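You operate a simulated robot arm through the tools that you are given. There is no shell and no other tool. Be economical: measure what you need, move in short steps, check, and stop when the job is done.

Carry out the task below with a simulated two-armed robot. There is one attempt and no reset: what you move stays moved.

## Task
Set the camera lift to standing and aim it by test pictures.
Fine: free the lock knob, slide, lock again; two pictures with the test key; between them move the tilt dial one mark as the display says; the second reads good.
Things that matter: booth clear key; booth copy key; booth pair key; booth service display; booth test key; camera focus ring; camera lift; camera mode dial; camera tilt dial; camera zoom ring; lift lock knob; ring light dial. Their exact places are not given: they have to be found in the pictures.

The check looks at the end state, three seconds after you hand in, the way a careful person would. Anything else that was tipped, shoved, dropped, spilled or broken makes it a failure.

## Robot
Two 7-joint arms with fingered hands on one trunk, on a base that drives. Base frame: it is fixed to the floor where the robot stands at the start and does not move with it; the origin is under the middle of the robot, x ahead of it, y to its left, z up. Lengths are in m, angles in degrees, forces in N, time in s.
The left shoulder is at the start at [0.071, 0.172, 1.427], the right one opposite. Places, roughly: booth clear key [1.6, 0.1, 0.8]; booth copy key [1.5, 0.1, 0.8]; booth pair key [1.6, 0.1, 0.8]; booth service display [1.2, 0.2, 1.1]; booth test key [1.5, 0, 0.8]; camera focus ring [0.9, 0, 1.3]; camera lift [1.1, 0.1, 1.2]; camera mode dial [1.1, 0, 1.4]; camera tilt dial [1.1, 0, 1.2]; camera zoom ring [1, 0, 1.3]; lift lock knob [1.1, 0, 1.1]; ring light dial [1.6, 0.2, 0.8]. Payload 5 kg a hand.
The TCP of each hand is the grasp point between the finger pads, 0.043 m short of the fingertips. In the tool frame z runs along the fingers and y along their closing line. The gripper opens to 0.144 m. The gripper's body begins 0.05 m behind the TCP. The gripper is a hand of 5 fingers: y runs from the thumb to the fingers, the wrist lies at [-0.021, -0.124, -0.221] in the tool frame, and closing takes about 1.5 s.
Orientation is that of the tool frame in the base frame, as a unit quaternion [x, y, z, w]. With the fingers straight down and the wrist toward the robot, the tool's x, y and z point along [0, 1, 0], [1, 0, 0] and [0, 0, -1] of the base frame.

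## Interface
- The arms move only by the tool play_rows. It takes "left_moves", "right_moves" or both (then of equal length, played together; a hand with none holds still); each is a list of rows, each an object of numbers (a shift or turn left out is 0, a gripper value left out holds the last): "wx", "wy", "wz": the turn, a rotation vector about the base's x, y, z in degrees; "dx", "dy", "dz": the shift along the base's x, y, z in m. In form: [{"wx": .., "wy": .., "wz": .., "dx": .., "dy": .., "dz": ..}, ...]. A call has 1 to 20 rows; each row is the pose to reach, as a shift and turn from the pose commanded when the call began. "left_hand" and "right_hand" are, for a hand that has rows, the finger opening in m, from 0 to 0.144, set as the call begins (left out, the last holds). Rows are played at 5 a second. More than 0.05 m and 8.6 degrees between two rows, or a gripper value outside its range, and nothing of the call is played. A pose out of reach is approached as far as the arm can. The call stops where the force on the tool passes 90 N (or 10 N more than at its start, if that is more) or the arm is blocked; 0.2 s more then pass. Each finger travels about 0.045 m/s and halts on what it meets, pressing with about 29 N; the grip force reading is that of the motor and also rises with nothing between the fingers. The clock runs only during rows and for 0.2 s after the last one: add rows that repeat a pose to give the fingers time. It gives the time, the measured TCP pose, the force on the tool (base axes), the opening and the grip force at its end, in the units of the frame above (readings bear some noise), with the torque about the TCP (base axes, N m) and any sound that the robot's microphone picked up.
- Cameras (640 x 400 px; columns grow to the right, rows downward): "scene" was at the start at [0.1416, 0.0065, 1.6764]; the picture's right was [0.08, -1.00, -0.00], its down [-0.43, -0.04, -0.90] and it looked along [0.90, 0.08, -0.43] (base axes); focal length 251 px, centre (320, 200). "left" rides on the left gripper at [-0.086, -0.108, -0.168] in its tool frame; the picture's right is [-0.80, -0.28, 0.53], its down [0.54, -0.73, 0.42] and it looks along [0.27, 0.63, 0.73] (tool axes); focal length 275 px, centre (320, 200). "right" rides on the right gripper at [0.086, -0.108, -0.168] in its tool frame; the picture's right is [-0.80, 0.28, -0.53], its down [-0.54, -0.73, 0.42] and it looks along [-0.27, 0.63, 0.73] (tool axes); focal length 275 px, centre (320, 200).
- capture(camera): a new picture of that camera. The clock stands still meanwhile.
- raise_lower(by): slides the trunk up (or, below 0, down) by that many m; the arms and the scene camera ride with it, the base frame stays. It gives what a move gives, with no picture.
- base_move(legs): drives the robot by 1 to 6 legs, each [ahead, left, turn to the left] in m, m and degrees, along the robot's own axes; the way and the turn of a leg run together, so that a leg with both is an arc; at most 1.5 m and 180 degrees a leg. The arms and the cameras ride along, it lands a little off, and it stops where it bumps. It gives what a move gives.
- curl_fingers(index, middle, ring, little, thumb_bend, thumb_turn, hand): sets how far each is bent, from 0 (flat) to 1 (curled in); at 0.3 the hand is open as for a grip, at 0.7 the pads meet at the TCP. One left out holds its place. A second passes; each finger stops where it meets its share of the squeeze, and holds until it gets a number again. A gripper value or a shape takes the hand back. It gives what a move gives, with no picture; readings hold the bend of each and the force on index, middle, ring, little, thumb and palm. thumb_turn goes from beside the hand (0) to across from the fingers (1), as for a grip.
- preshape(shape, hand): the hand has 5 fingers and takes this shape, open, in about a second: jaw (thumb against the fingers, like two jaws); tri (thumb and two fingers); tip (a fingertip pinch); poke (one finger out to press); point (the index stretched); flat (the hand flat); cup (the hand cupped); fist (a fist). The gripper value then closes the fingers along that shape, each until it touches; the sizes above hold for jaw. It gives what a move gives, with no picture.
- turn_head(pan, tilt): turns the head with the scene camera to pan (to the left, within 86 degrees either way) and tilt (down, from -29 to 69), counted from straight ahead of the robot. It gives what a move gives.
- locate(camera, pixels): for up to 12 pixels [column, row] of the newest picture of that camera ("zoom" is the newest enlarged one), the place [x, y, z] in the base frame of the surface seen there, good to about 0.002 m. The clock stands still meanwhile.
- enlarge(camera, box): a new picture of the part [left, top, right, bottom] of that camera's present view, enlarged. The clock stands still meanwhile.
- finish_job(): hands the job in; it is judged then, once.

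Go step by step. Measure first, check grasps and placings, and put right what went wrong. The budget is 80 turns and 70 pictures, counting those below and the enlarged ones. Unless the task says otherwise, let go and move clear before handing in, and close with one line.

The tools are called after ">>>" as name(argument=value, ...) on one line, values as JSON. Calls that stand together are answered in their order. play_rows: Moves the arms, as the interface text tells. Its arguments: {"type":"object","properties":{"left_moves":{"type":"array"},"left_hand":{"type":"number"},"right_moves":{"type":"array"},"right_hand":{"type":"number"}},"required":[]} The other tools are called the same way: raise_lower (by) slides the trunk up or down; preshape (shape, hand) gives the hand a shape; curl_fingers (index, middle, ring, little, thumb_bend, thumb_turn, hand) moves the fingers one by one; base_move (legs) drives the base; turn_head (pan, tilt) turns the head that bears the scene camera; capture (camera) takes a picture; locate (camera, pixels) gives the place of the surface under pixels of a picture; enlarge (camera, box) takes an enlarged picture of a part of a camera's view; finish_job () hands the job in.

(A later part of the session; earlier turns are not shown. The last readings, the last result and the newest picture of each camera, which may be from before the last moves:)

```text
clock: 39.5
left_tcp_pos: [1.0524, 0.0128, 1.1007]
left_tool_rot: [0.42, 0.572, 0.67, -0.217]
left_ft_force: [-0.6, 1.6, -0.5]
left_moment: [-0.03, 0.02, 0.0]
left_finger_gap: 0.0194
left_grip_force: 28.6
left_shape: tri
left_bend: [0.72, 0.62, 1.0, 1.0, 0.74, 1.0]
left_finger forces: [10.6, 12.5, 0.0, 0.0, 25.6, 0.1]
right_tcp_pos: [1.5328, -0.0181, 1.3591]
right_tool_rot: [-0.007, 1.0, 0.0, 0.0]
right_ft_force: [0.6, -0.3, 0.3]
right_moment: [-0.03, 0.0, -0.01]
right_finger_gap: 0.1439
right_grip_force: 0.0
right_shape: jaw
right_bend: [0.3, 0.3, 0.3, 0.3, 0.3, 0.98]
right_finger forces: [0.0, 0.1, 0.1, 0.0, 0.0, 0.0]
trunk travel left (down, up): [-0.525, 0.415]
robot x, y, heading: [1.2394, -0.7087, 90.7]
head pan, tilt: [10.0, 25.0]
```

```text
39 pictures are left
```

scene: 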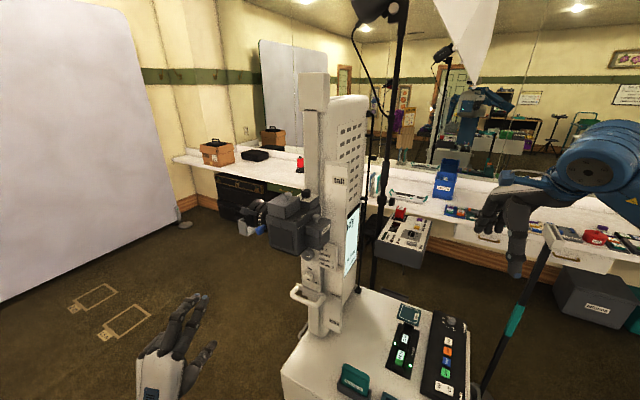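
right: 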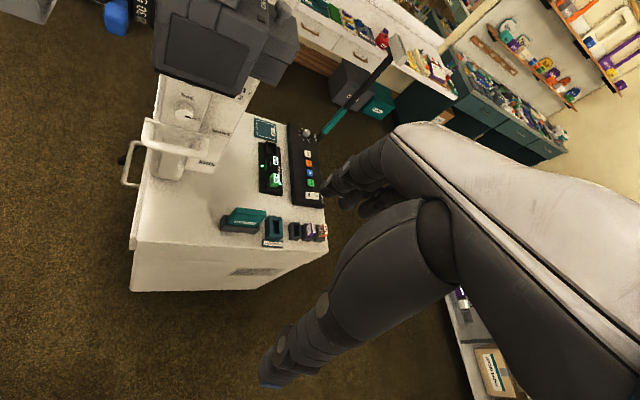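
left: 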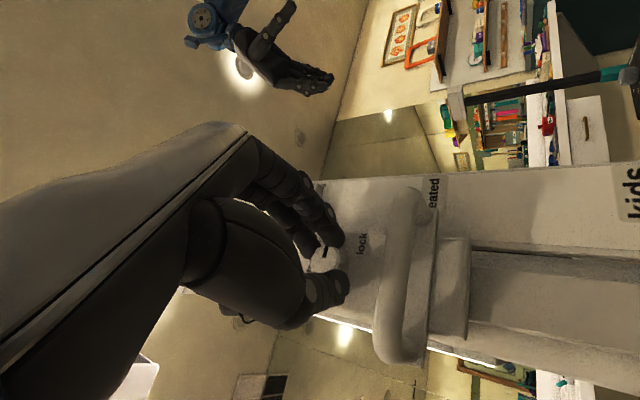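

The grip is solid, with force on the index, middle and thumb. I'll turn counter-clockwise 55° and check.

>>> play_rows(left_moves=[{"wx": -2.43, "wy": -7.46}, {"wx": -4.86, "wy": -14.93}, {"wx": -7.3, "wy": -22.4}, {"wx": -9.7, "wy": -29.9}, {"wx": -12.2, "wy": -37.3}, {"wx": -14.6, "wy": -44.8}, {"wx": -17.05, "wy": -52.25}])

>>> capture(camera="left")

>>> enlarge(camera="scene", box=[260, 220, 380, 320])

```text
clock: 41.1
left_tcp_pos: [1.0545, 0.0114, 1.1009]
left_tool_rot: [0.109, 0.699, 0.697, 0.12]
left_ft_force: [6.1, -1.7, 1.1]
left_moment: [0.14, -0.01, -0.16]
left_finger_gap: 0.0192
left_grip_force: 28.7
left_shape: tri
left_bend: [0.72, 0.62, 1.0, 1.0, 0.74, 1.0]
left_finger forces: [14.6, 13.3, 0.0, 0.0, 25.6, 0.0]
right_tcp_pos: [1.5334, -0.0189, 1.3596]
right_tool_rot: [-0.007, 1.0, 0.0, -0.001]
right_ft_force: [0.0, -0.3, -0.6]
right_moment: [0.0, 0.01, 0.01]
right_finger_gap: 0.144
right_grip_force: 0.0
right_shape: jaw
right_bend: [0.3, 0.3, 0.3, 0.3, 0.3, 0.98]
right_finger forces: [0.1, 0.0, 0.1, 0.1, 0.1, 0.0]
trunk travel left (down, up): [-0.525, 0.415]
robot x, y, heading: [1.2365, -0.7129, 90.6]
head pan, tilt: [10.0, 25.0]
```

```text
38 pictures are left
```

left: 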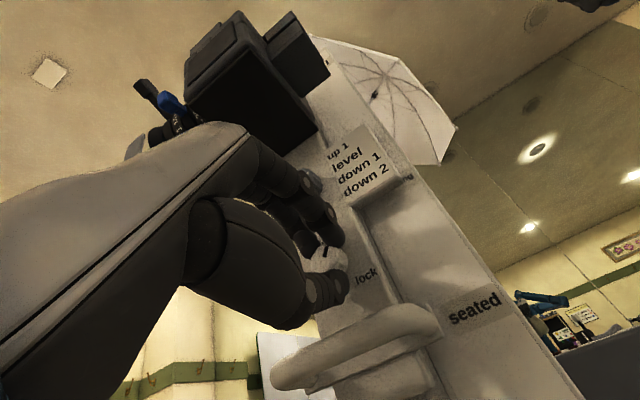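

```text
4.00 times, centred on (320, 270) of scene
```

zoom: 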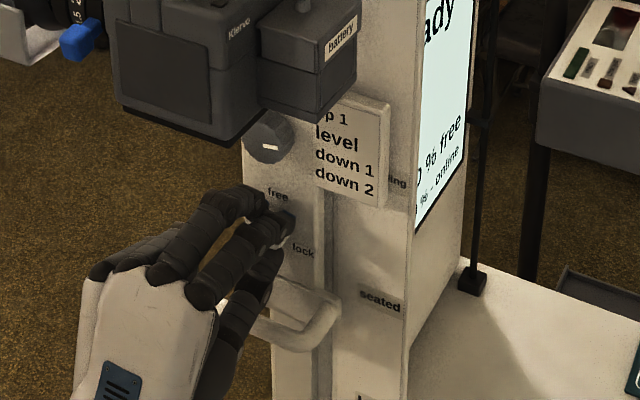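

The knob turned with the hand and its mark stayed fixed in the hand's view. I'll turn another 45°.

>>> play_rows(left_moves=[{"wx": -2.33, "wy": -7.13}, {"wx": -4.65, "wy": -14.26}, {"wx": -7.0, "wy": -21.4}, {"wx": -9.3, "wy": -28.5}, {"wx": -11.6, "wy": -35.7}, {"wx": -13.95, "wy": -42.8}])

>>> capture(camera="left")

```text
clock: 42.5
left_tcp_pos: [1.0547, 0.0108, 1.1005]
left_tool_rot: [-0.166, 0.685, 0.601, 0.377]
left_ft_force: [12.0, -5.1, 4.3]
left_moment: [0.26, 0.18, -0.31]
left_finger_gap: 0.0191
left_grip_force: 28.7
left_shape: tri
left_bend: [0.72, 0.62, 1.0, 1.0, 0.74, 1.0]
left_finger forces: [16.3, 14.3, 0.0, 0.0, 29.9, 0.0]
right_tcp_pos: [1.5345, -0.0203, 1.359]
right_tool_rot: [-0.007, 1.0, 0.0, -0.001]
right_ft_force: [1.0, 0.6, 0.5]
right_moment: [-0.02, 0.06, -0.03]
right_finger_gap: 0.1437
right_grip_force: 0.1
right_shape: jaw
right_bend: [0.3, 0.3, 0.3, 0.3, 0.3, 0.98]
right_finger forces: [0.0, 0.1, 0.0, 0.1, 0.0, 0.0]
trunk travel left (down, up): [-0.525, 0.415]
robot x, y, heading: [1.2369, -0.7116, 90.7]
head pan, tilt: [10.0, 25.0]
```

```text
36 pictures are left
```

left: 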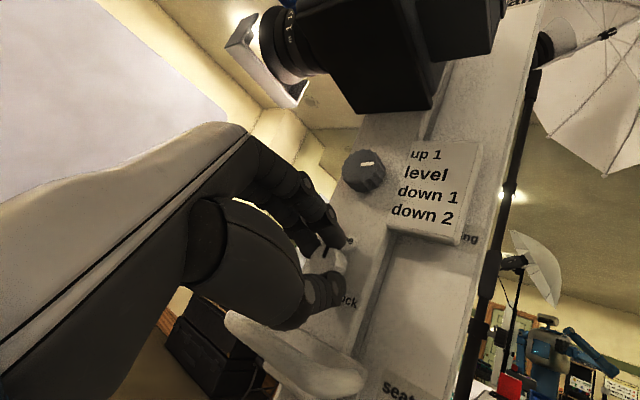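

I'll zoom to compare the mark with "free".

>>> enlarge(camera="left", box=[270, 190, 400, 320])

```text
3.08 times, centred on (335, 255) of left
```

zoom: 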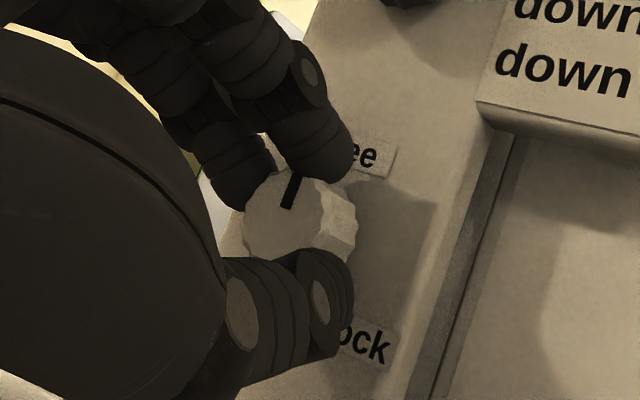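

The mark is now parallel with the plate's up direction, pointing at "free". I'll lift 2 cm by the knob, watching the force.

>>> play_rows(left_moves=[{"dz": 0.007}, {"dz": 0.014}, {"dz": 0.02}])

>>> enlarge(camera="scene", box=[260, 210, 380, 320])

```text
clock: 43.3
left_tcp_pos: [1.053, 0.0124, 1.1215]
left_tool_rot: [-0.167, 0.685, 0.601, 0.377]
left_ft_force: [9.3, -12.6, -3.6]
left_moment: [-0.14, 0.2, -0.48]
left_finger_gap: 0.0195
left_grip_force: 29.2
left_shape: tri
left_bend: [0.72, 0.63, 1.0, 1.0, 0.74, 1.0]
left_finger forces: [14.0, 13.2, 0.0, 0.0, 33.3, 0.0]
right_tcp_pos: [1.5326, -0.0206, 1.359]
right_tool_rot: [-0.006, 1.0, 0.0, -0.001]
right_ft_force: [0.8, 0.8, 0.5]
right_moment: [-0.02, 0.0, 0.0]
right_finger_gap: 0.1443
right_grip_force: 0.0
right_shape: jaw
right_bend: [0.3, 0.3, 0.3, 0.3, 0.3, 0.98]
right_finger forces: [0.1, 0.0, 0.0, 0.0, 0.0, 0.0]
trunk travel left (down, up): [-0.525, 0.415]
robot x, y, heading: [1.2364, -0.7107, 90.8]
head pan, tilt: [10.0, 25.0]
```

```text
3.64 times, centred on (320, 265) of scene
```

zoom: 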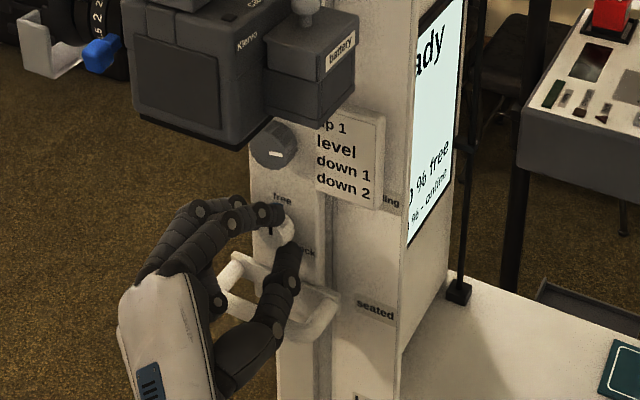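

The force stayed small. I'll check whether the carriage rose by measuring the handle and the dial plate.

>>> locate(camera="zoom", pixels=[[274, 154], [345, 203], [280, 282], [325, 305], [282, 198], [375, 312]])

```text
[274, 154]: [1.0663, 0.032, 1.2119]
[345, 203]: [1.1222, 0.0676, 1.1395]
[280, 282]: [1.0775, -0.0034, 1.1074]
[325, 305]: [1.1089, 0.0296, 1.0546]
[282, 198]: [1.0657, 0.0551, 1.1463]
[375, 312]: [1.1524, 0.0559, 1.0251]
```

The carriage moved with the hand, about +19 mm, and it slides freely. I'll lift another 0.11 m to standing.

>>> play_rows(left_moves=[{"dz": 0.01}, {"dz": 0.02}, {"dz": 0.03}, {"dz": 0.04}, {"dz": 0.05}, {"dz": 0.06}, {"dz": 0.07}, {"dz": 0.08}, {"dz": 0.09}, {"dz": 0.1}, {"dz": 0.11}, {"dz": 0.11}])

>>> enlarge(camera="scene", box=[270, 200, 370, 300])

```text
clock: 46.1
left_tcp_pos: [1.0322, 0.0105, 1.212]
left_tool_rot: [-0.135, 0.71, 0.602, 0.339]
left_ft_force: [0.2, 0.4, -0.5]
left_moment: [0.03, -0.01, 0.01]
left_finger_gap: 0.0157
left_grip_force: 29.1
left_shape: tri
left_bend: [0.73, 0.73, 1.0, 1.0, 0.79, 1.0]
left_finger forces: [0.0, 0.0, 0.0, 0.1, 0.0, 0.0]
right_tcp_pos: [1.5316, -0.0186, 1.3581]
right_tool_rot: [-0.007, 1.0, -0.001, 0.001]
right_ft_force: [0.3, -0.3, -0.3]
right_moment: [0.0, 0.03, 0.0]
right_finger_gap: 0.1439
right_grip_force: 0.0
right_shape: jaw
right_bend: [0.3, 0.3, 0.3, 0.3, 0.3, 0.98]
right_finger forces: [0.0, 0.0, 0.0, 0.0, 0.0, 0.1]
trunk travel left (down, up): [-0.525, 0.415]
robot x, y, heading: [1.2401, -0.7122, 91.0]
head pan, tilt: [10.0, 25.0]
stopped in row 12 (left hand): the arm was blocked; the commanded pose is now the measured one
```

```text
4.00 times, centred on (320, 250) of scene
```

zoom: 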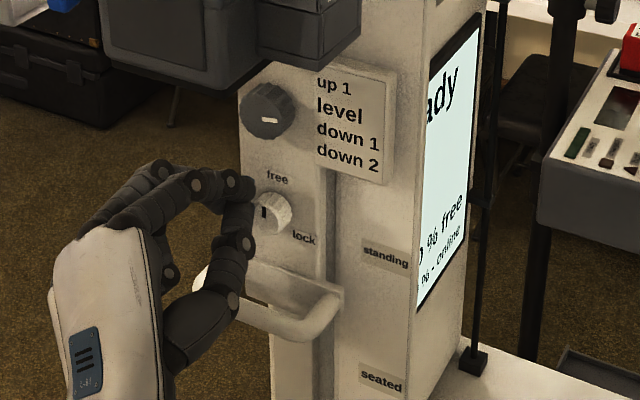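

The hand slipped off, as the arm was blocked near the top, but the carriage stayed up with the knob still at "free". I'll measure.

>>> locate(camera="zoom", pixels=[[275, 178], [268, 120], [335, 297], [385, 257], [380, 380], [272, 215], [305, 240], [350, 175], [300, 330], [250, 290]])

>>> capture(camera="left")

```text
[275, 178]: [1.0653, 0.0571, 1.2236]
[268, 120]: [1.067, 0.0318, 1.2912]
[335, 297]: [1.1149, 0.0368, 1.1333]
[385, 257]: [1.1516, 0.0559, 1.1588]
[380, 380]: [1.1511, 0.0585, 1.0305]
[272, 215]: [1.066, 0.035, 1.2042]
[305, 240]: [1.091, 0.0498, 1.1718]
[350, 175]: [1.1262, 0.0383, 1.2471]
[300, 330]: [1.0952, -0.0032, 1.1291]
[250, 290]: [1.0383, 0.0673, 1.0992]
```

```text
32 pictures are left
```

left: 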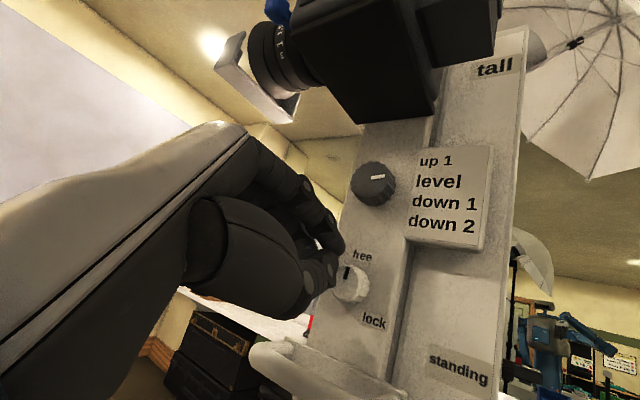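

The carriage has risen 0.096 m and needs about 0.034 more. I'll back off, re-centre the arm by moving it down while raising the trunk 0.12, and get ready to regrasp the knob.

>>> play_rows(left_moves=[{"dx": -0.0155, "dy": -0.0475}, {"dx": -0.031, "dy": -0.095}, {"wx": 0.95, "wy": -5.5, "dx": -0.011, "dy": -0.093, "dz": -0.03}, {"wx": 0.95, "wy": -5.5, "dx": -0.011, "dy": -0.093, "dz": -0.07}, {"wx": 0.95, "wy": -5.5, "dx": -0.011, "dy": -0.093, "dz": -0.11}, {"wx": 0.95, "wy": -5.5, "dx": -0.011, "dy": -0.093, "dz": -0.1365}, {"wx": 0.95, "wy": -5.5, "dx": -0.011, "dy": -0.093, "dz": -0.1365}], left_hand=0.08)

>>> raise_lower(by=0.12)

>>> capture(camera="left")

```text
clock: 47.7
left_tcp_pos: [1.0229, -0.0856, 1.0756]
left_tool_rot: [-0.161, 0.687, 0.601, 0.374]
left_ft_force: [0.5, 0.2, -0.1]
left_moment: [-0.09, 0.02, 0.07]
left_finger_gap: 0.0802
left_grip_force: 0.0
left_shape: tri
left_bend: [0.74, 0.43, 0.99, 0.99, 0.68, 1.0]
left_finger forces: [0.0, 0.0, 0.0, 0.0, 0.1, 0.0]
right_tcp_pos: [1.5338, -0.0214, 1.3606]
right_tool_rot: [-0.007, 1.0, 0.0, 0.0]
right_ft_force: [0.9, -0.9, 0.4]
right_moment: [0.09, 0.0, 0.02]
right_finger_gap: 0.1441
right_grip_force: 0.0
right_shape: jaw
right_bend: [0.3, 0.3, 0.3, 0.3, 0.3, 0.98]
right_finger forces: [0.0, 0.1, 0.0, 0.0, 0.1, 0.0]
trunk travel left (down, up): [-0.525, 0.415]
robot x, y, heading: [1.2373, -0.7117, 90.8]
head pan, tilt: [10.0, 25.0]
```

```text
clock: 49.2
left_tcp_pos: [1.0212, -0.084, 1.1951]
left_tool_rot: [-0.162, 0.688, 0.601, 0.375]
left_ft_force: [-0.4, -1.1, 0.3]
left_moment: [-0.01, -0.03, -0.01]
left_finger_gap: 0.0805
left_grip_force: 0.1
left_shape: tri
left_bend: [0.74, 0.43, 0.99, 0.99, 0.68, 1.0]
left_finger forces: [0.0, 0.0, 0.0, 0.0, 0.0, 0.1]
right_tcp_pos: [1.5324, -0.0191, 1.4792]
right_tool_rot: [-0.007, 1.0, 0.0, 0.0]
right_ft_force: [0.4, 0.1, 0.0]
right_moment: [0.02, 0.0, 0.0]
right_finger_gap: 0.144
right_grip_force: 0.1
right_shape: jaw
right_bend: [0.3, 0.3, 0.3, 0.3, 0.3, 0.98]
right_finger forces: [0.0, 0.0, 0.1, 0.0, 0.1, 0.0]
trunk travel left (down, up): [-0.645, 0.295]
robot x, y, heading: [1.2396, -0.7102, 90.6]
head pan, tilt: [10.0, 25.0]
```

```text
31 pictures are left
```

left: 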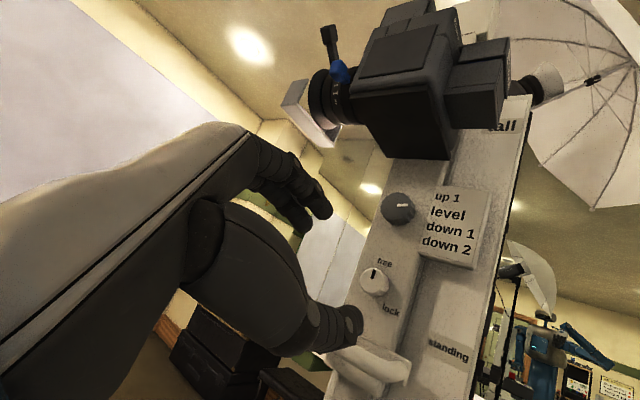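

Aligned: the knob at (375,280) is where the tool axis meets it. I'll advance and close.

>>> play_rows(left_moves=[{"dx": 0.0105, "dy": 0.032}, {"dx": 0.021, "dy": 0.064}, {"dx": 0.031, "dy": 0.096}])

>>> play_rows(left_moves=[{}, {}, {}, {}, {}, {}, {}, {}, {}], left_hand=0.01)

```text
clock: 50.0
left_tcp_pos: [1.0542, 0.0124, 1.1958]
left_tool_rot: [-0.162, 0.688, 0.6, 0.373]
left_ft_force: [0.3, 0.6, 0.3]
left_moment: [0.05, 0.01, -0.01]
left_finger_gap: 0.0799
left_grip_force: 0.0
left_shape: tri
left_bend: [0.74, 0.43, 0.99, 0.99, 0.68, 1.0]
left_finger forces: [0.1, 0.1, 0.0, 0.0, 0.0, 0.1]
right_tcp_pos: [1.5325, -0.0175, 1.4786]
right_tool_rot: [-0.007, 1.0, -0.001, 0.0]
right_ft_force: [0.6, 0.4, 0.3]
right_moment: [-0.01, -0.02, 0.01]
right_finger_gap: 0.1442
right_grip_force: 0.1
right_shape: jaw
right_bend: [0.3, 0.3, 0.3, 0.3, 0.3, 0.98]
right_finger forces: [0.0, 0.1, 0.0, 0.0, 0.1, 0.0]
trunk travel left (down, up): [-0.645, 0.295]
robot x, y, heading: [1.2406, -0.7102, 91.1]
head pan, tilt: [10.0, 25.0]
```

```text
clock: 52.0
left_tcp_pos: [1.0546, 0.0128, 1.196]
left_tool_rot: [-0.162, 0.688, 0.601, 0.374]
left_ft_force: [0.4, 2.2, -0.3]
left_moment: [0.01, 0.03, 0.01]
left_finger_gap: 0.0195
left_grip_force: 28.8
left_shape: tri
left_bend: [0.73, 0.61, 1.0, 1.0, 0.74, 1.0]
left_finger forces: [12.1, 11.9, 0.1, 0.1, 25.8, 0.1]
right_tcp_pos: [1.533, -0.0191, 1.4788]
right_tool_rot: [-0.007, 1.0, 0.0, 0.0]
right_ft_force: [0.4, -0.8, 0.9]
right_moment: [-0.02, 0.03, 0.01]
right_finger_gap: 0.1438
right_grip_force: 0.2
right_shape: jaw
right_bend: [0.3, 0.3, 0.3, 0.3, 0.3, 0.98]
right_finger forces: [0.0, 0.0, 0.0, 0.0, 0.0, 0.0]
trunk travel left (down, up): [-0.645, 0.295]
robot x, y, heading: [1.2394, -0.7077, 90.7]
head pan, tilt: [10.0, 25.0]
```

The knob is gripped again. I'll lift 0.034 m more.

>>> play_rows(left_moves=[{"dz": 0.007}, {"dz": 0.014}, {"dz": 0.021}, {"dz": 0.028}, {"dz": 0.034}, {"dz": 0.034}])

>>> enlarge(camera="scene", box=[270, 210, 370, 310])

```text
clock: 53.4
left_tcp_pos: [1.0541, 0.011, 1.2297]
left_tool_rot: [-0.162, 0.687, 0.601, 0.375]
left_ft_force: [5.2, 1.2, -0.2]
left_moment: [0.01, 0.03, -0.14]
left_finger_gap: 0.0191
left_grip_force: 29.3
left_shape: tri
left_bend: [0.72, 0.62, 1.0, 1.0, 0.74, 1.0]
left_finger forces: [13.3, 11.4, 0.0, 0.0, 29.2, 0.1]
right_tcp_pos: [1.533, -0.0197, 1.4776]
right_tool_rot: [-0.007, 1.0, 0.0, 0.001]
right_ft_force: [-0.4, 0.4, -0.4]
right_moment: [0.03, 0.01, -0.02]
right_finger_gap: 0.1439
right_grip_force: 0.0
right_shape: jaw
right_bend: [0.3, 0.3, 0.3, 0.3, 0.3, 0.98]
right_finger forces: [0.1, 0.0, 0.0, 0.0, 0.1, 0.0]
trunk travel left (down, up): [-0.645, 0.295]
robot x, y, heading: [1.2406, -0.7121, 90.7]
head pan, tilt: [10.0, 25.0]
```

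```text
4.00 times, centred on (320, 260) of scene
```

zoom: 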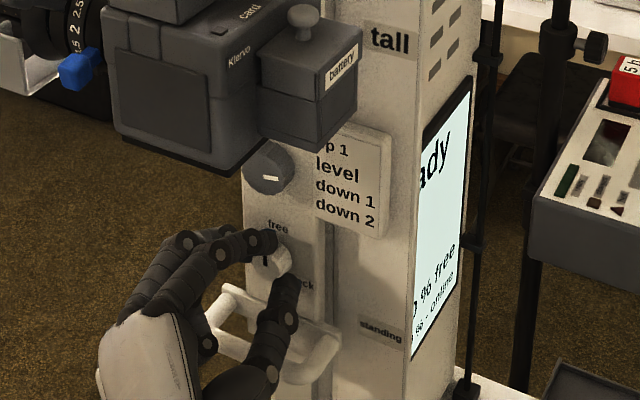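

>>> locate(camera="zoom", pixels=[[277, 227], [333, 333], [335, 345], [380, 332], [275, 178], [348, 165], [302, 283], [390, 40]])

```text
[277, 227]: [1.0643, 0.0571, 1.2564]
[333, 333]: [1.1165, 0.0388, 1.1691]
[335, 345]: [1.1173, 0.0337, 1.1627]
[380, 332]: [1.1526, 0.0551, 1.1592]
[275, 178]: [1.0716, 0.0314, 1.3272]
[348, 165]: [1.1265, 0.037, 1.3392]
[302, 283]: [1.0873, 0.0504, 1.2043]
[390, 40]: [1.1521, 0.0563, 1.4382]
```

The carriage is up 0.128 m, with the handle at 1.166 against standing at 1.159, the same offset it had at seated. Now I'll turn the knob clockwise 100° back to lock.

>>> play_rows(left_moves=[{"wx": 2.38, "wy": 7.31}, {"wx": 4.77, "wy": 14.6}, {"wx": 7.15, "wy": 21.9}, {"wx": 9.54, "wy": 29.2}, {"wx": 11.9, "wy": 36.5}, {"wx": 14.3, "wy": 43.8}, {"wx": 16.7, "wy": 51.2}, {"wx": 19.1, "wy": 58.5}, {"wx": 21.5, "wy": 65.8}, {"wx": 23.8, "wy": 73.1}, {"wx": 26.2, "wy": 80.4}, {"wx": 28.6, "wy": 87.7}, {"wx": 31.0, "wy": 95.0}])

>>> enlarge(camera="left", box=[250, 160, 450, 320])

```text
clock: 56.2
left_tcp_pos: [1.052, 0.0131, 1.2289]
left_tool_rot: [0.422, 0.572, 0.668, -0.222]
left_ft_force: [-7.4, 6.2, 7.0]
left_moment: [0.1, -0.26, 0.31]
left_finger_gap: 0.0189
left_grip_force: 28.8
left_shape: tri
left_bend: [0.72, 0.63, 1.0, 1.0, 0.74, 1.0]
left_finger forces: [10.9, 17.4, 0.1, 0.0, 27.3, 0.0]
right_tcp_pos: [1.5307, -0.0199, 1.4792]
right_tool_rot: [-0.007, 1.0, 0.0, 0.0]
right_ft_force: [-0.2, -0.1, 0.7]
right_moment: [0.01, 0.01, 0.02]
right_finger_gap: 0.1439
right_grip_force: 0.0
right_shape: jaw
right_bend: [0.3, 0.3, 0.3, 0.3, 0.3, 0.98]
right_finger forces: [0.1, 0.0, 0.0, 0.0, 0.1, 0.0]
trunk travel left (down, up): [-0.645, 0.295]
robot x, y, heading: [1.2361, -0.708, 90.8]
head pan, tilt: [10.0, 25.0]
```

```text
2.50 times, centred on (350, 240) of left
```

zoom: 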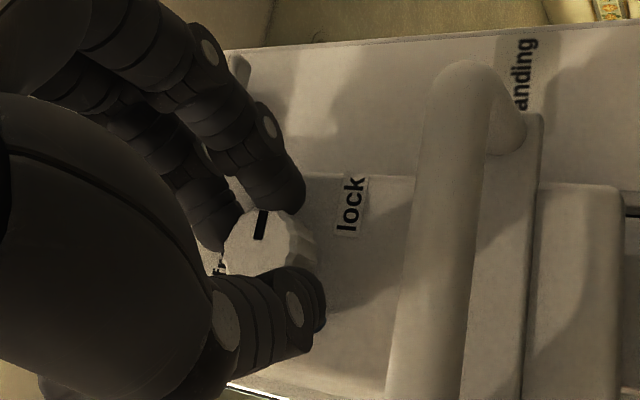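

The knob is back at its original direction and the mark points right. I'll add 8° more to make sure it is fully home.

>>> play_rows(left_moves=[{"wx": 1.2, "wy": 3.8}, {"wx": 2.5, "wy": 7.6}])

>>> enlarge(camera="left", box=[250, 160, 450, 320])

```text
clock: 56.8
left_tcp_pos: [1.0531, 0.0122, 1.2278]
left_tool_rot: [0.46, 0.542, 0.651, -0.268]
left_ft_force: [-9.5, 8.3, 10.0]
left_moment: [0.3, -0.41, 0.4]
left_finger_gap: 0.0188
left_grip_force: 28.7
left_shape: tri
left_bend: [0.72, 0.63, 1.0, 1.0, 0.74, 1.0]
left_finger forces: [9.7, 20.1, 0.1, 0.0, 28.2, 0.1]
right_tcp_pos: [1.5303, -0.0192, 1.4799]
right_tool_rot: [-0.007, 1.0, 0.0, 0.0]
right_ft_force: [0.1, 0.1, 1.5]
right_moment: [0.0, 0.0, -0.03]
right_finger_gap: 0.144
right_grip_force: 0.1
right_shape: jaw
right_bend: [0.3, 0.3, 0.3, 0.3, 0.3, 0.98]
right_finger forces: [0.0, 0.0, 0.0, 0.0, 0.1, 0.1]
trunk travel left (down, up): [-0.645, 0.295]
robot x, y, heading: [1.2358, -0.7072, 90.8]
head pan, tilt: [10.0, 25.0]
```

```text
2.50 times, centred on (350, 240) of left
```

zoom: 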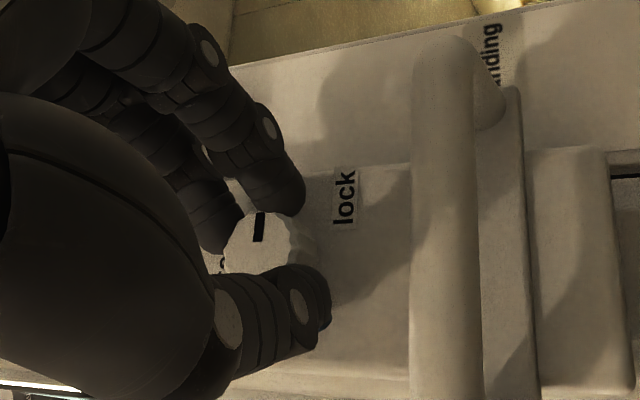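

The knob seems firmly home. I'll release, retreat, and shape the right hand to poke.

>>> play_rows(left_moves=[{}, {}, {}, {}, {}, {"dx": -0.0155, "dy": -0.0475}, {"dx": -0.031, "dy": -0.095}, {"dx": -0.045, "dy": -0.14}], left_hand=0.08)

>>> preshape(hand="right", shape="poke")

>>> capture(camera="right")

>>> enlarge(camera="scene", box=[270, 210, 370, 310])

>>> locate(camera="zoom", pixels=[[277, 227], [272, 258], [275, 178], [335, 345], [288, 158], [265, 165], [380, 332], [262, 178]])

```text
clock: 58.6
left_tcp_pos: [1.0091, -0.1311, 1.2303]
left_tool_rot: [0.46, 0.541, 0.651, -0.268]
left_ft_force: [0.7, 0.9, 0.9]
left_moment: [0.01, 0.06, 0.03]
left_finger_gap: 0.0796
left_grip_force: 0.2
left_shape: tri
left_bend: [0.74, 0.43, 0.99, 0.99, 0.68, 1.0]
left_finger forces: [0.0, 0.0, 0.1, 0.0, 0.0, 0.0]
right_tcp_pos: [1.5336, -0.0208, 1.48]
right_tool_rot: [-0.007, 1.0, 0.001, 0.0]
right_ft_force: [0.1, -0.3, -0.3]
right_moment: [0.09, 0.01, -0.03]
right_finger_gap: 0.1438
right_grip_force: 0.1
right_shape: jaw
right_bend: [0.3, 0.3, 0.3, 0.3, 0.3, 0.98]
right_finger forces: [0.1, 0.0, 0.0, 0.1, 0.0, 0.0]
trunk travel left (down, up): [-0.645, 0.295]
robot x, y, heading: [1.2333, -0.7104, 90.7]
head pan, tilt: [10.0, 25.0]
```

```text
clock: 59.5
left_tcp_pos: [1.0089, -0.1274, 1.2295]
left_tool_rot: [0.461, 0.542, 0.651, -0.267]
left_ft_force: [0.7, 0.0, -0.9]
left_moment: [0.03, 0.0, 0.0]
left_finger_gap: 0.0797
left_grip_force: 0.0
left_shape: tri
left_bend: [0.74, 0.43, 0.99, 0.99, 0.68, 1.0]
left_finger forces: [0.1, 0.0, 0.0, 0.0, 0.0, 0.0]
right_tcp_pos: [1.5329, -0.0195, 1.4793]
right_tool_rot: [-0.007, 1.0, 0.0, 0.0]
right_ft_force: [-0.8, -0.8, -0.7]
right_moment: [0.01, -0.01, 0.02]
right_finger_gap: 0.0
right_grip_force: 0.0
right_shape: poke
right_bend: [0.7, 0.7, 0.99, 0.99, 1.0, 1.0]
right_finger forces: [0.0, 0.1, 0.1, 0.0, 0.0, 0.0]
trunk travel left (down, up): [-0.645, 0.295]
robot x, y, heading: [1.2356, -0.7078, 91.0]
head pan, tilt: [10.0, 25.0]
```

```text
27 pictures are left
```

right: 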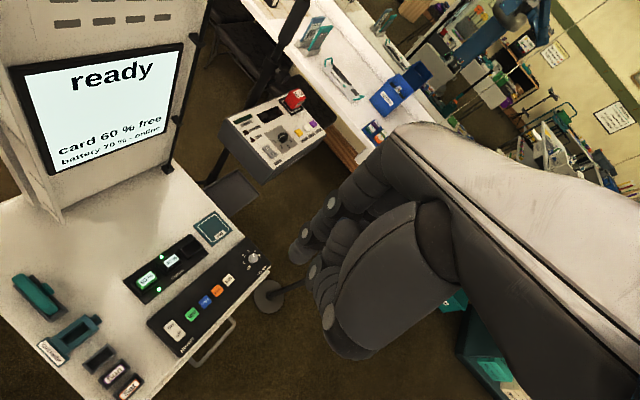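

```text
4.00 times, centred on (320, 260) of scene
```

zoom: 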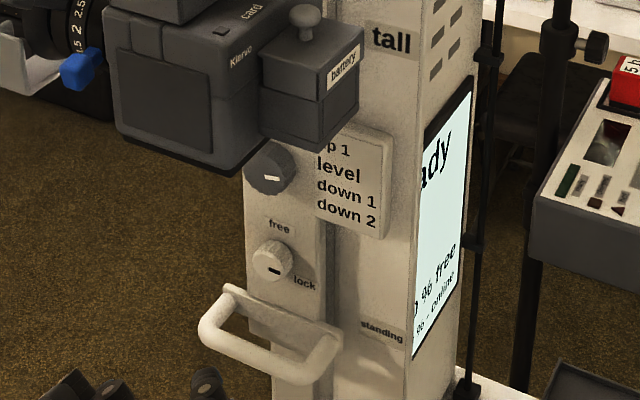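

```text
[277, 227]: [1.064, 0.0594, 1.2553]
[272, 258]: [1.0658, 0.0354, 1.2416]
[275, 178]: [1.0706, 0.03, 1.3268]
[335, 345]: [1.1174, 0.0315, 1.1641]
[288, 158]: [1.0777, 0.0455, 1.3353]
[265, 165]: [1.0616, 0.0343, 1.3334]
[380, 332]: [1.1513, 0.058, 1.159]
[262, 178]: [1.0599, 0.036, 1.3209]
```

The lift is locked at standing and the knob is at its lock position. The right camera reads the service display ("ready"). I'll fold the middle finger so that only the index pokes, and lower the trunk to reach the key.

>>> curl_fingers(hand="right", middle=1.0)

>>> capture(camera="right")

```text
clock: 60.5
left_tcp_pos: [1.0084, -0.1307, 1.2298]
left_tool_rot: [0.461, 0.542, 0.651, -0.267]
left_ft_force: [0.0, 0.2, -0.9]
left_moment: [0.01, 0.01, 0.02]
left_finger_gap: 0.0799
left_grip_force: 0.1
left_shape: tri
left_bend: [0.74, 0.43, 0.99, 0.99, 0.68, 1.0]
left_finger forces: [0.0, 0.0, 0.1, 0.0, 0.0, 0.0]
right_tcp_pos: [1.5333, -0.0203, 1.4808]
right_tool_rot: [-0.006, 1.0, 0.001, 0.0]
right_ft_force: [-0.6, -0.1, -0.9]
right_moment: [0.03, 0.0, 0.01]
right_finger_gap: 0.0489
right_grip_force: 0.0
right_shape: fingers
right_bend: [0.7, 1.0, 0.99, 0.99, 1.0, 1.0]
right_finger forces: [0.1, 0.0, 0.1, 0.0, 0.0, 0.0]
trunk travel left (down, up): [-0.645, 0.295]
robot x, y, heading: [1.2384, -0.7069, 90.9]
head pan, tilt: [10.0, 25.0]
```

```text
25 pictures are left
```

right: 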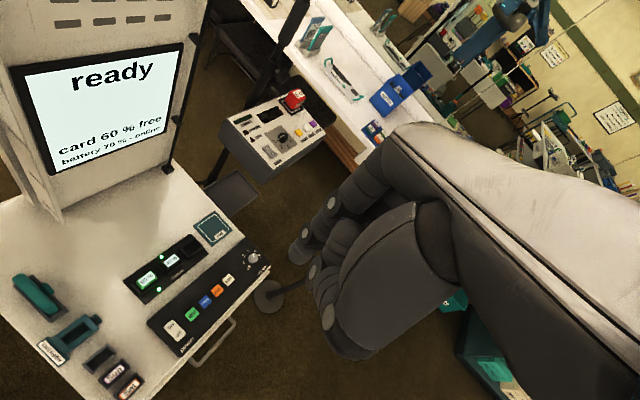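

>>> locate(camera="right", pixels=[[293, 255], [300, 262], [316, 272], [330, 318], [191, 315], [204, 301], [176, 330], [217, 291], [185, 318], [197, 311]])

>>> enlarge(camera="right", box=[130, 220, 360, 364])

```text
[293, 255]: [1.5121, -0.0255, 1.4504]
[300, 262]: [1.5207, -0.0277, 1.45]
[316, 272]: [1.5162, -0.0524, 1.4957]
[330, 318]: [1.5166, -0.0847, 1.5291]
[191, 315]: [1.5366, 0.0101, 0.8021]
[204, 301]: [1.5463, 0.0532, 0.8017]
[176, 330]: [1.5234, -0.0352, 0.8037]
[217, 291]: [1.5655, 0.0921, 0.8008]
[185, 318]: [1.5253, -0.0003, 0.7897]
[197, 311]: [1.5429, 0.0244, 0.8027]
```

```text
2.78 times, centred on (245, 292) of right
```

zoom: 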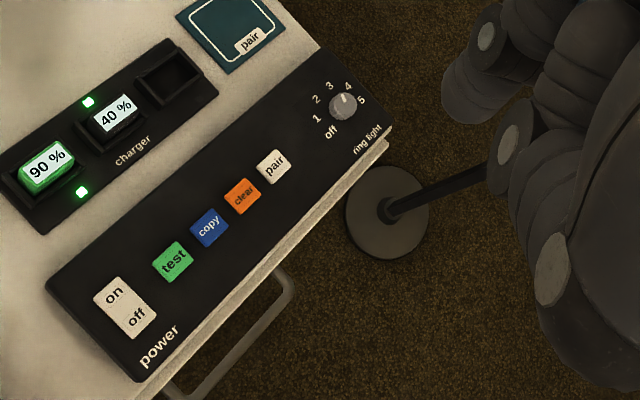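

The index tip sits near the TCP axis. I'll lower the trunk 0.15 and hover the index over the test key at (1.535, 0.013, 0.802).

>>> raise_lower(by=-0.15)

>>> play_rows(right_moves=[{"dx": 0.002, "dy": 0.006, "dz": -0.045}, {"dx": 0.004, "dy": 0.012, "dz": -0.09}, {"dx": 0.006, "dy": 0.018, "dz": -0.135}, {"dx": 0.008, "dy": 0.024, "dz": -0.18}, {"dx": 0.01, "dy": 0.03, "dz": -0.225}, {"dx": 0.011, "dy": 0.033, "dz": -0.27}, {"dx": 0.011, "dy": 0.033, "dz": -0.315}, {"dx": 0.011, "dy": 0.033, "dz": -0.36}, {"dx": 0.011, "dy": 0.033, "dz": -0.405}, {"dx": 0.011, "dy": 0.033, "dz": -0.44}])

>>> capture(camera="right")

```text
clock: 62.3
left_tcp_pos: [1.0084, -0.1283, 1.0792]
left_tool_rot: [0.46, 0.542, 0.65, -0.267]
left_ft_force: [-0.4, 0.9, 0.0]
left_moment: [-0.02, -0.04, -0.04]
left_finger_gap: 0.0794
left_grip_force: 0.0
left_shape: tri
left_bend: [0.74, 0.43, 0.99, 0.99, 0.68, 1.0]
left_finger forces: [0.1, 0.0, 0.0, 0.0, 0.0, 0.1]
right_tcp_pos: [1.5323, -0.0198, 1.3291]
right_tool_rot: [-0.007, 1.0, 0.0, 0.0]
right_ft_force: [-1.0, 0.1, 0.1]
right_moment: [-0.01, 0.02, 0.01]
right_finger_gap: 0.049
right_grip_force: 0.0
right_shape: fingers
right_bend: [0.7, 1.0, 0.99, 0.99, 1.0, 1.0]
right_finger forces: [0.0, 0.1, 0.0, 0.1, 0.1, 0.0]
trunk travel left (down, up): [-0.495, 0.445]
robot x, y, heading: [1.2382, -0.7126, 90.7]
head pan, tilt: [10.0, 25.0]
```

```text
clock: 64.5
left_tcp_pos: [1.0088, -0.1292, 1.0791]
left_tool_rot: [0.46, 0.542, 0.651, -0.268]
left_ft_force: [-0.4, 0.3, 0.3]
left_moment: [0.03, 0.02, -0.01]
left_finger_gap: 0.0797
left_grip_force: 0.1
left_shape: tri
left_bend: [0.74, 0.43, 0.99, 0.99, 0.68, 1.0]
left_finger forces: [0.0, 0.1, 0.0, 0.0, 0.1, 0.1]
right_tcp_pos: [1.5435, 0.0137, 0.8895]
right_tool_rot: [-0.007, 1.0, 0.0, 0.0]
right_ft_force: [-0.2, 1.1, 0.1]
right_moment: [-0.02, 0.01, -0.01]
right_finger_gap: 0.0488
right_grip_force: 0.1
right_shape: fingers
right_bend: [0.7, 1.0, 0.99, 0.99, 1.0, 1.0]
right_finger forces: [0.0, 0.1, 0.0, 0.0, 0.1, 0.0]
trunk travel left (down, up): [-0.495, 0.445]
robot x, y, heading: [1.2375, -0.712, 90.7]
head pan, tilt: [10.0, 25.0]
```

```text
23 pictures are left
```

right: 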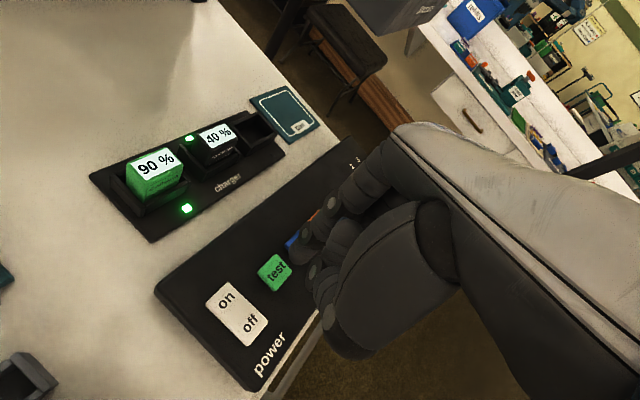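

The index tip at (298,260) lines up above the green key at (275,272). I'll press down gently.

>>> play_rows(right_moves=[{"dz": -0.02}, {"dz": -0.036}, {"dz": -0.042}, {"dz": -0.045}, {"dz": -0.047}])

>>> capture(camera="right")

```text
clock: 65.7
left_tcp_pos: [1.0073, -0.1298, 1.08]
left_tool_rot: [0.461, 0.541, 0.651, -0.267]
left_ft_force: [-1.0, -0.3, -0.7]
left_moment: [0.0, 0.01, -0.01]
left_finger_gap: 0.0796
left_grip_force: 0.1
left_shape: tri
left_bend: [0.74, 0.43, 0.99, 0.99, 0.68, 1.0]
left_finger forces: [0.0, 0.1, 0.0, 0.0, 0.0, 0.0]
right_tcp_pos: [1.5437, 0.0133, 0.8436]
right_tool_rot: [-0.007, 1.0, 0.0, 0.0]
right_ft_force: [-0.9, -0.4, 1.5]
right_moment: [0.0, 0.0, 0.0]
right_finger_gap: 0.0486
right_grip_force: 0.8
right_shape: fingers
right_bend: [0.7, 1.0, 0.99, 0.99, 1.0, 1.0]
right_finger forces: [1.3, 0.1, 0.0, 0.0, 0.0, 0.0]
trunk travel left (down, up): [-0.495, 0.445]
robot x, y, heading: [1.2372, -0.7091, 90.6]
head pan, tilt: [10.0, 25.0]
heard: click
```

```text
22 pictures are left
```

right: 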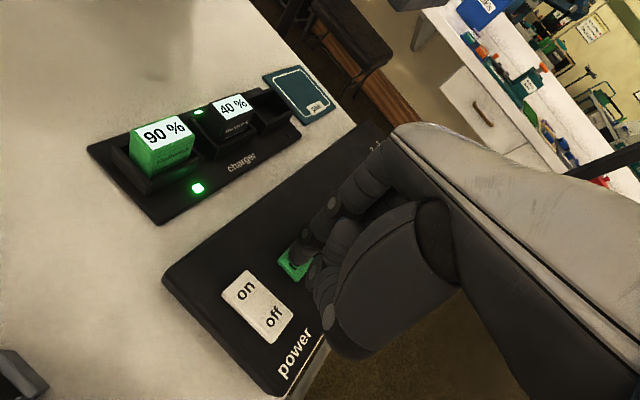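

A click was heard, so the key is pressed. I'll lift off straight up to where the right camera sees the display.

>>> play_rows(right_moves=[{"dz": 0.04}, {"dz": 0.09}, {"dz": 0.14}, {"dz": 0.19}, {"dz": 0.24}, {"dz": 0.29}, {"dz": 0.34}, {"dz": 0.39}, {"dz": 0.44}])

>>> capture(camera="right")

```text
clock: 67.7
left_tcp_pos: [1.0074, -0.1294, 1.0797]
left_tool_rot: [0.46, 0.542, 0.651, -0.267]
left_ft_force: [0.7, 0.0, -0.6]
left_moment: [-0.01, 0.01, 0.01]
left_finger_gap: 0.0798
left_grip_force: 0.0
left_shape: tri
left_bend: [0.74, 0.43, 0.99, 0.99, 0.68, 1.0]
left_finger forces: [0.0, 0.0, 0.0, 0.0, 0.0, 0.1]
right_tcp_pos: [1.541, 0.0136, 1.2838]
right_tool_rot: [-0.007, 1.0, 0.0, 0.001]
right_ft_force: [0.0, 0.2, -0.5]
right_moment: [0.05, -0.04, -0.03]
right_finger_gap: 0.0487
right_grip_force: 0.0
right_shape: fingers
right_bend: [0.7, 1.0, 0.99, 0.99, 1.0, 1.0]
right_finger forces: [0.1, 0.1, 0.0, 0.1, 0.1, 0.1]
trunk travel left (down, up): [-0.495, 0.445]
robot x, y, heading: [1.2387, -0.7071, 90.9]
head pan, tilt: [10.0, 25.0]
```

```text
21 pictures are left
```

right: 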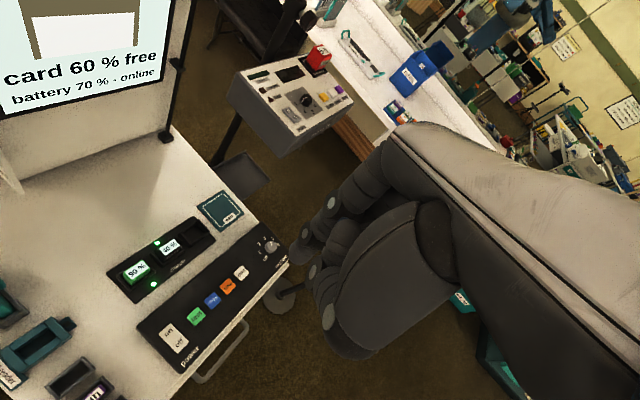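

The picture text is partly out of view. I'll raise the trunk 0.2, which is also needed for the dial, and look again.

>>> raise_lower(by=0.2)

>>> capture(camera="right")

>>> capture(camera="left")

```text
clock: 69.8
left_tcp_pos: [1.0075, -0.1293, 1.2793]
left_tool_rot: [0.46, 0.542, 0.651, -0.268]
left_ft_force: [0.6, 0.0, 0.0]
left_moment: [-0.04, 0.0, -0.05]
left_finger_gap: 0.0798
left_grip_force: 0.0
left_shape: tri
left_bend: [0.74, 0.43, 0.99, 0.99, 0.68, 1.0]
left_finger forces: [0.1, 0.0, 0.1, 0.0, 0.0, 0.0]
right_tcp_pos: [1.5428, 0.0147, 1.4823]
right_tool_rot: [-0.007, 1.0, 0.0, 0.001]
right_ft_force: [0.1, -0.5, -1.1]
right_moment: [-0.01, -0.01, -0.03]
right_finger_gap: 0.0488
right_grip_force: 0.0
right_shape: fingers
right_bend: [0.7, 1.0, 0.99, 0.99, 1.0, 1.0]
right_finger forces: [0.1, 0.1, 0.2, 0.0, 0.1, 0.0]
trunk travel left (down, up): [-0.695, 0.245]
robot x, y, heading: [1.2396, -0.7084, 90.6]
head pan, tilt: [10.0, 25.0]
```

```text
20 pictures are left
```

right: 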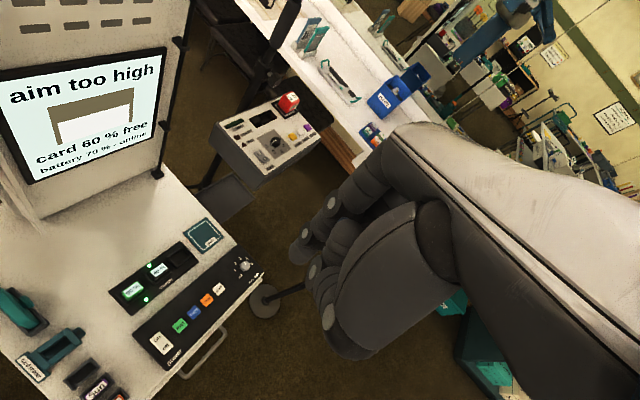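

```text
19 pictures are left
```

left: 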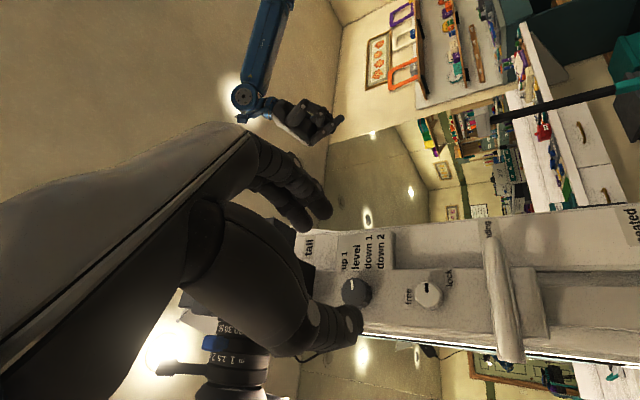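

It says "aim too high", so the tilt dial must go one mark down. I'll look closely at the dial and its scale.

>>> enlarge(camera="left", box=[320, 220, 480, 320])

>>> locate(camera="zoom", pixels=[[145, 290], [130, 275], [125, 255], [155, 300], [105, 150], [150, 130], [195, 120], [240, 115], [175, 262], [140, 330], [440, 300], [190, 290]])

```text
4.00 times, centred on (400, 270) of left
```

zoom: 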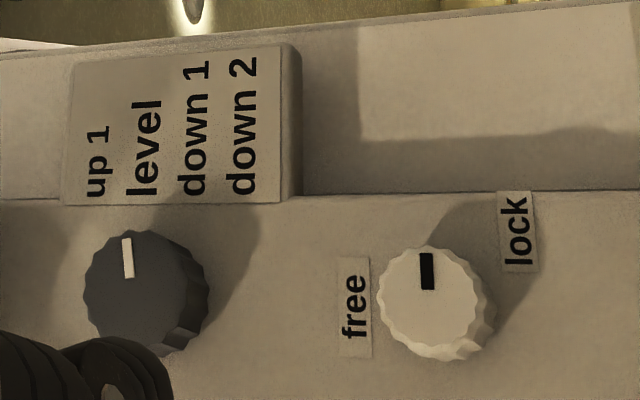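

```text
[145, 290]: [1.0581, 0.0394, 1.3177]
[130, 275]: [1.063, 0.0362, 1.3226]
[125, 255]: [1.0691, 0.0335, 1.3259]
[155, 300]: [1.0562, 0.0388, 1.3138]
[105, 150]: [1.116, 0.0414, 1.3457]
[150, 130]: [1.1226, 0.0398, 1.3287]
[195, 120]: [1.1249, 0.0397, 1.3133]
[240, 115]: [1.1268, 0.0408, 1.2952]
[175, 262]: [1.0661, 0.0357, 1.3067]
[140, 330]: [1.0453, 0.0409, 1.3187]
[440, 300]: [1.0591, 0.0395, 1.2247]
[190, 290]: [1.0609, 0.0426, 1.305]
```

The dial mark sits about 9° up, on "level", and the four rows are symmetric about the dial centre, so one mark is about 16-17°. I'll check the clearance under the camera body with a scene zoom.

>>> enlarge(camera="scene", box=[250, 180, 370, 300])

>>> locate(camera="left", pixels=[[301, 250], [308, 285], [318, 255], [312, 240]])

```text
3.33 times, centred on (310, 240) of scene
```

zoom: 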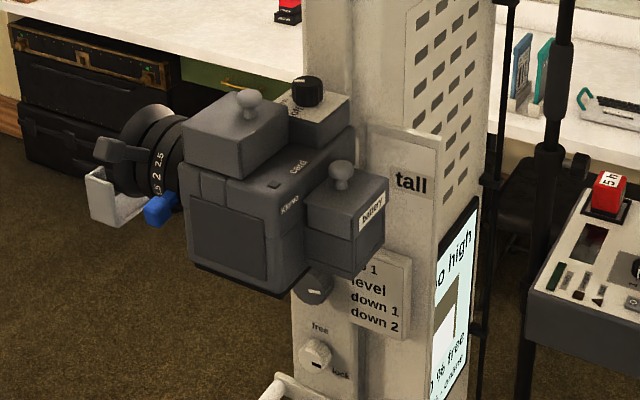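

```text
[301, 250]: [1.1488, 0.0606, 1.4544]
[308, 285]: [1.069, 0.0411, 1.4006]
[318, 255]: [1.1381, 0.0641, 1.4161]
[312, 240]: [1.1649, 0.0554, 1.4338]
```

>>> locate(camera="zoom", pixels=[[260, 288], [195, 262], [300, 270], [345, 270], [375, 240], [270, 260], [320, 265], [330, 240]])

```text
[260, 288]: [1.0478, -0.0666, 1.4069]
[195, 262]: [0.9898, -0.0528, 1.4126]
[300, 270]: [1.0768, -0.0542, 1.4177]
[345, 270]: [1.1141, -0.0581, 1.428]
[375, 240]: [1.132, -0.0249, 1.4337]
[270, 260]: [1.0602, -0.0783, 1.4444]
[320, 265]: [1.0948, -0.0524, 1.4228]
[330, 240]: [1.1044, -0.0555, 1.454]
```

The camera's underside is at z≈1.405 and the dial at 1.319, so there is room. I'll move the left hand onto the dial.

>>> play_rows(left_moves=[{"dx": -0.0015, "dy": 0.0005, "dz": 0.02}, {"dx": -0.003, "dy": 0.001, "dz": 0.04}, {"dx": 0.0085, "dy": 0.036, "dz": 0.04}, {"dx": 0.02, "dy": 0.071, "dz": 0.04}, {"dx": 0.0313, "dy": 0.1066, "dz": 0.04}, {"dx": 0.0427, "dy": 0.1418, "dz": 0.04}])

>>> capture(camera="left")

```text
clock: 71.2
left_tcp_pos: [1.0496, 0.0145, 1.3186]
left_tool_rot: [0.461, 0.542, 0.65, -0.267]
left_ft_force: [0.5, 0.5, 0.8]
left_moment: [0.02, 0.0, 0.01]
left_finger_gap: 0.0796
left_grip_force: 0.1
left_shape: tri
left_bend: [0.74, 0.43, 0.99, 0.99, 0.68, 1.0]
left_finger forces: [0.0, 0.0, 0.1, 0.0, 0.0, 0.0]
right_tcp_pos: [1.5434, 0.0169, 1.4817]
right_tool_rot: [-0.008, 1.0, -0.002, 0.0]
right_ft_force: [-0.2, 1.3, -0.5]
right_moment: [-0.04, 0.01, -0.02]
right_finger_gap: 0.0485
right_grip_force: 0.0
right_shape: fingers
right_bend: [0.7, 1.0, 0.99, 0.99, 1.0, 1.0]
right_finger forces: [0.0, 0.0, 0.1, 0.1, 0.1, 0.1]
trunk travel left (down, up): [-0.695, 0.245]
robot x, y, heading: [1.2392, -0.7127, 90.9]
head pan, tilt: [10.0, 25.0]
```

```text
16 pictures are left
```

left: 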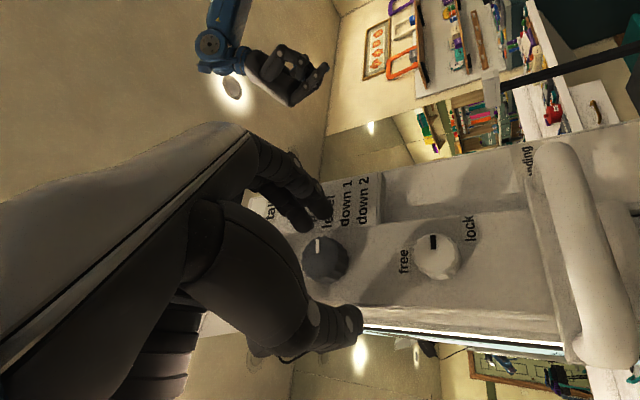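

The dial at (322,260) is centred between the digits. I'll close on it.

>>> play_rows(left_moves=[{}, {}, {}, {}, {}, {}, {}, {}, {}], left_hand=0.01)

>>> enlarge(camera="left", box=[240, 160, 400, 320])

```text
clock: 73.2
left_tcp_pos: [1.0501, 0.0117, 1.3205]
left_tool_rot: [0.46, 0.542, 0.651, -0.268]
left_ft_force: [3.6, 2.8, 2.4]
left_moment: [0.1, -0.02, -0.16]
left_finger_gap: 0.0279
left_grip_force: 29.0
left_shape: tri
left_bend: [0.73, 0.57, 1.0, 1.0, 0.74, 1.0]
left_finger forces: [11.1, 15.1, 0.0, 0.0, 23.9, 0.1]
right_tcp_pos: [1.5446, 0.0149, 1.4824]
right_tool_rot: [-0.007, 1.0, 0.0, 0.0]
right_ft_force: [-0.5, 0.7, -0.3]
right_moment: [0.02, 0.01, -0.01]
right_finger_gap: 0.0487
right_grip_force: 0.0
right_shape: fingers
right_bend: [0.7, 1.0, 0.99, 0.99, 1.0, 1.0]
right_finger forces: [0.0, 0.1, 0.0, 0.0, 0.0, 0.1]
trunk travel left (down, up): [-0.695, 0.245]
robot x, y, heading: [1.2397, -0.7105, 90.7]
head pan, tilt: [10.0, 25.0]
```

```text
2.50 times, centred on (320, 240) of left
```

zoom: 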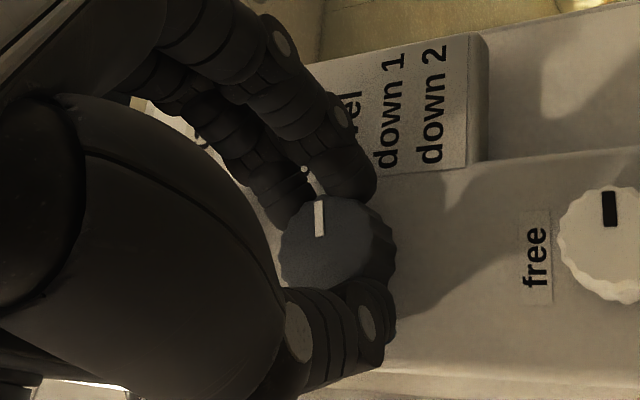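

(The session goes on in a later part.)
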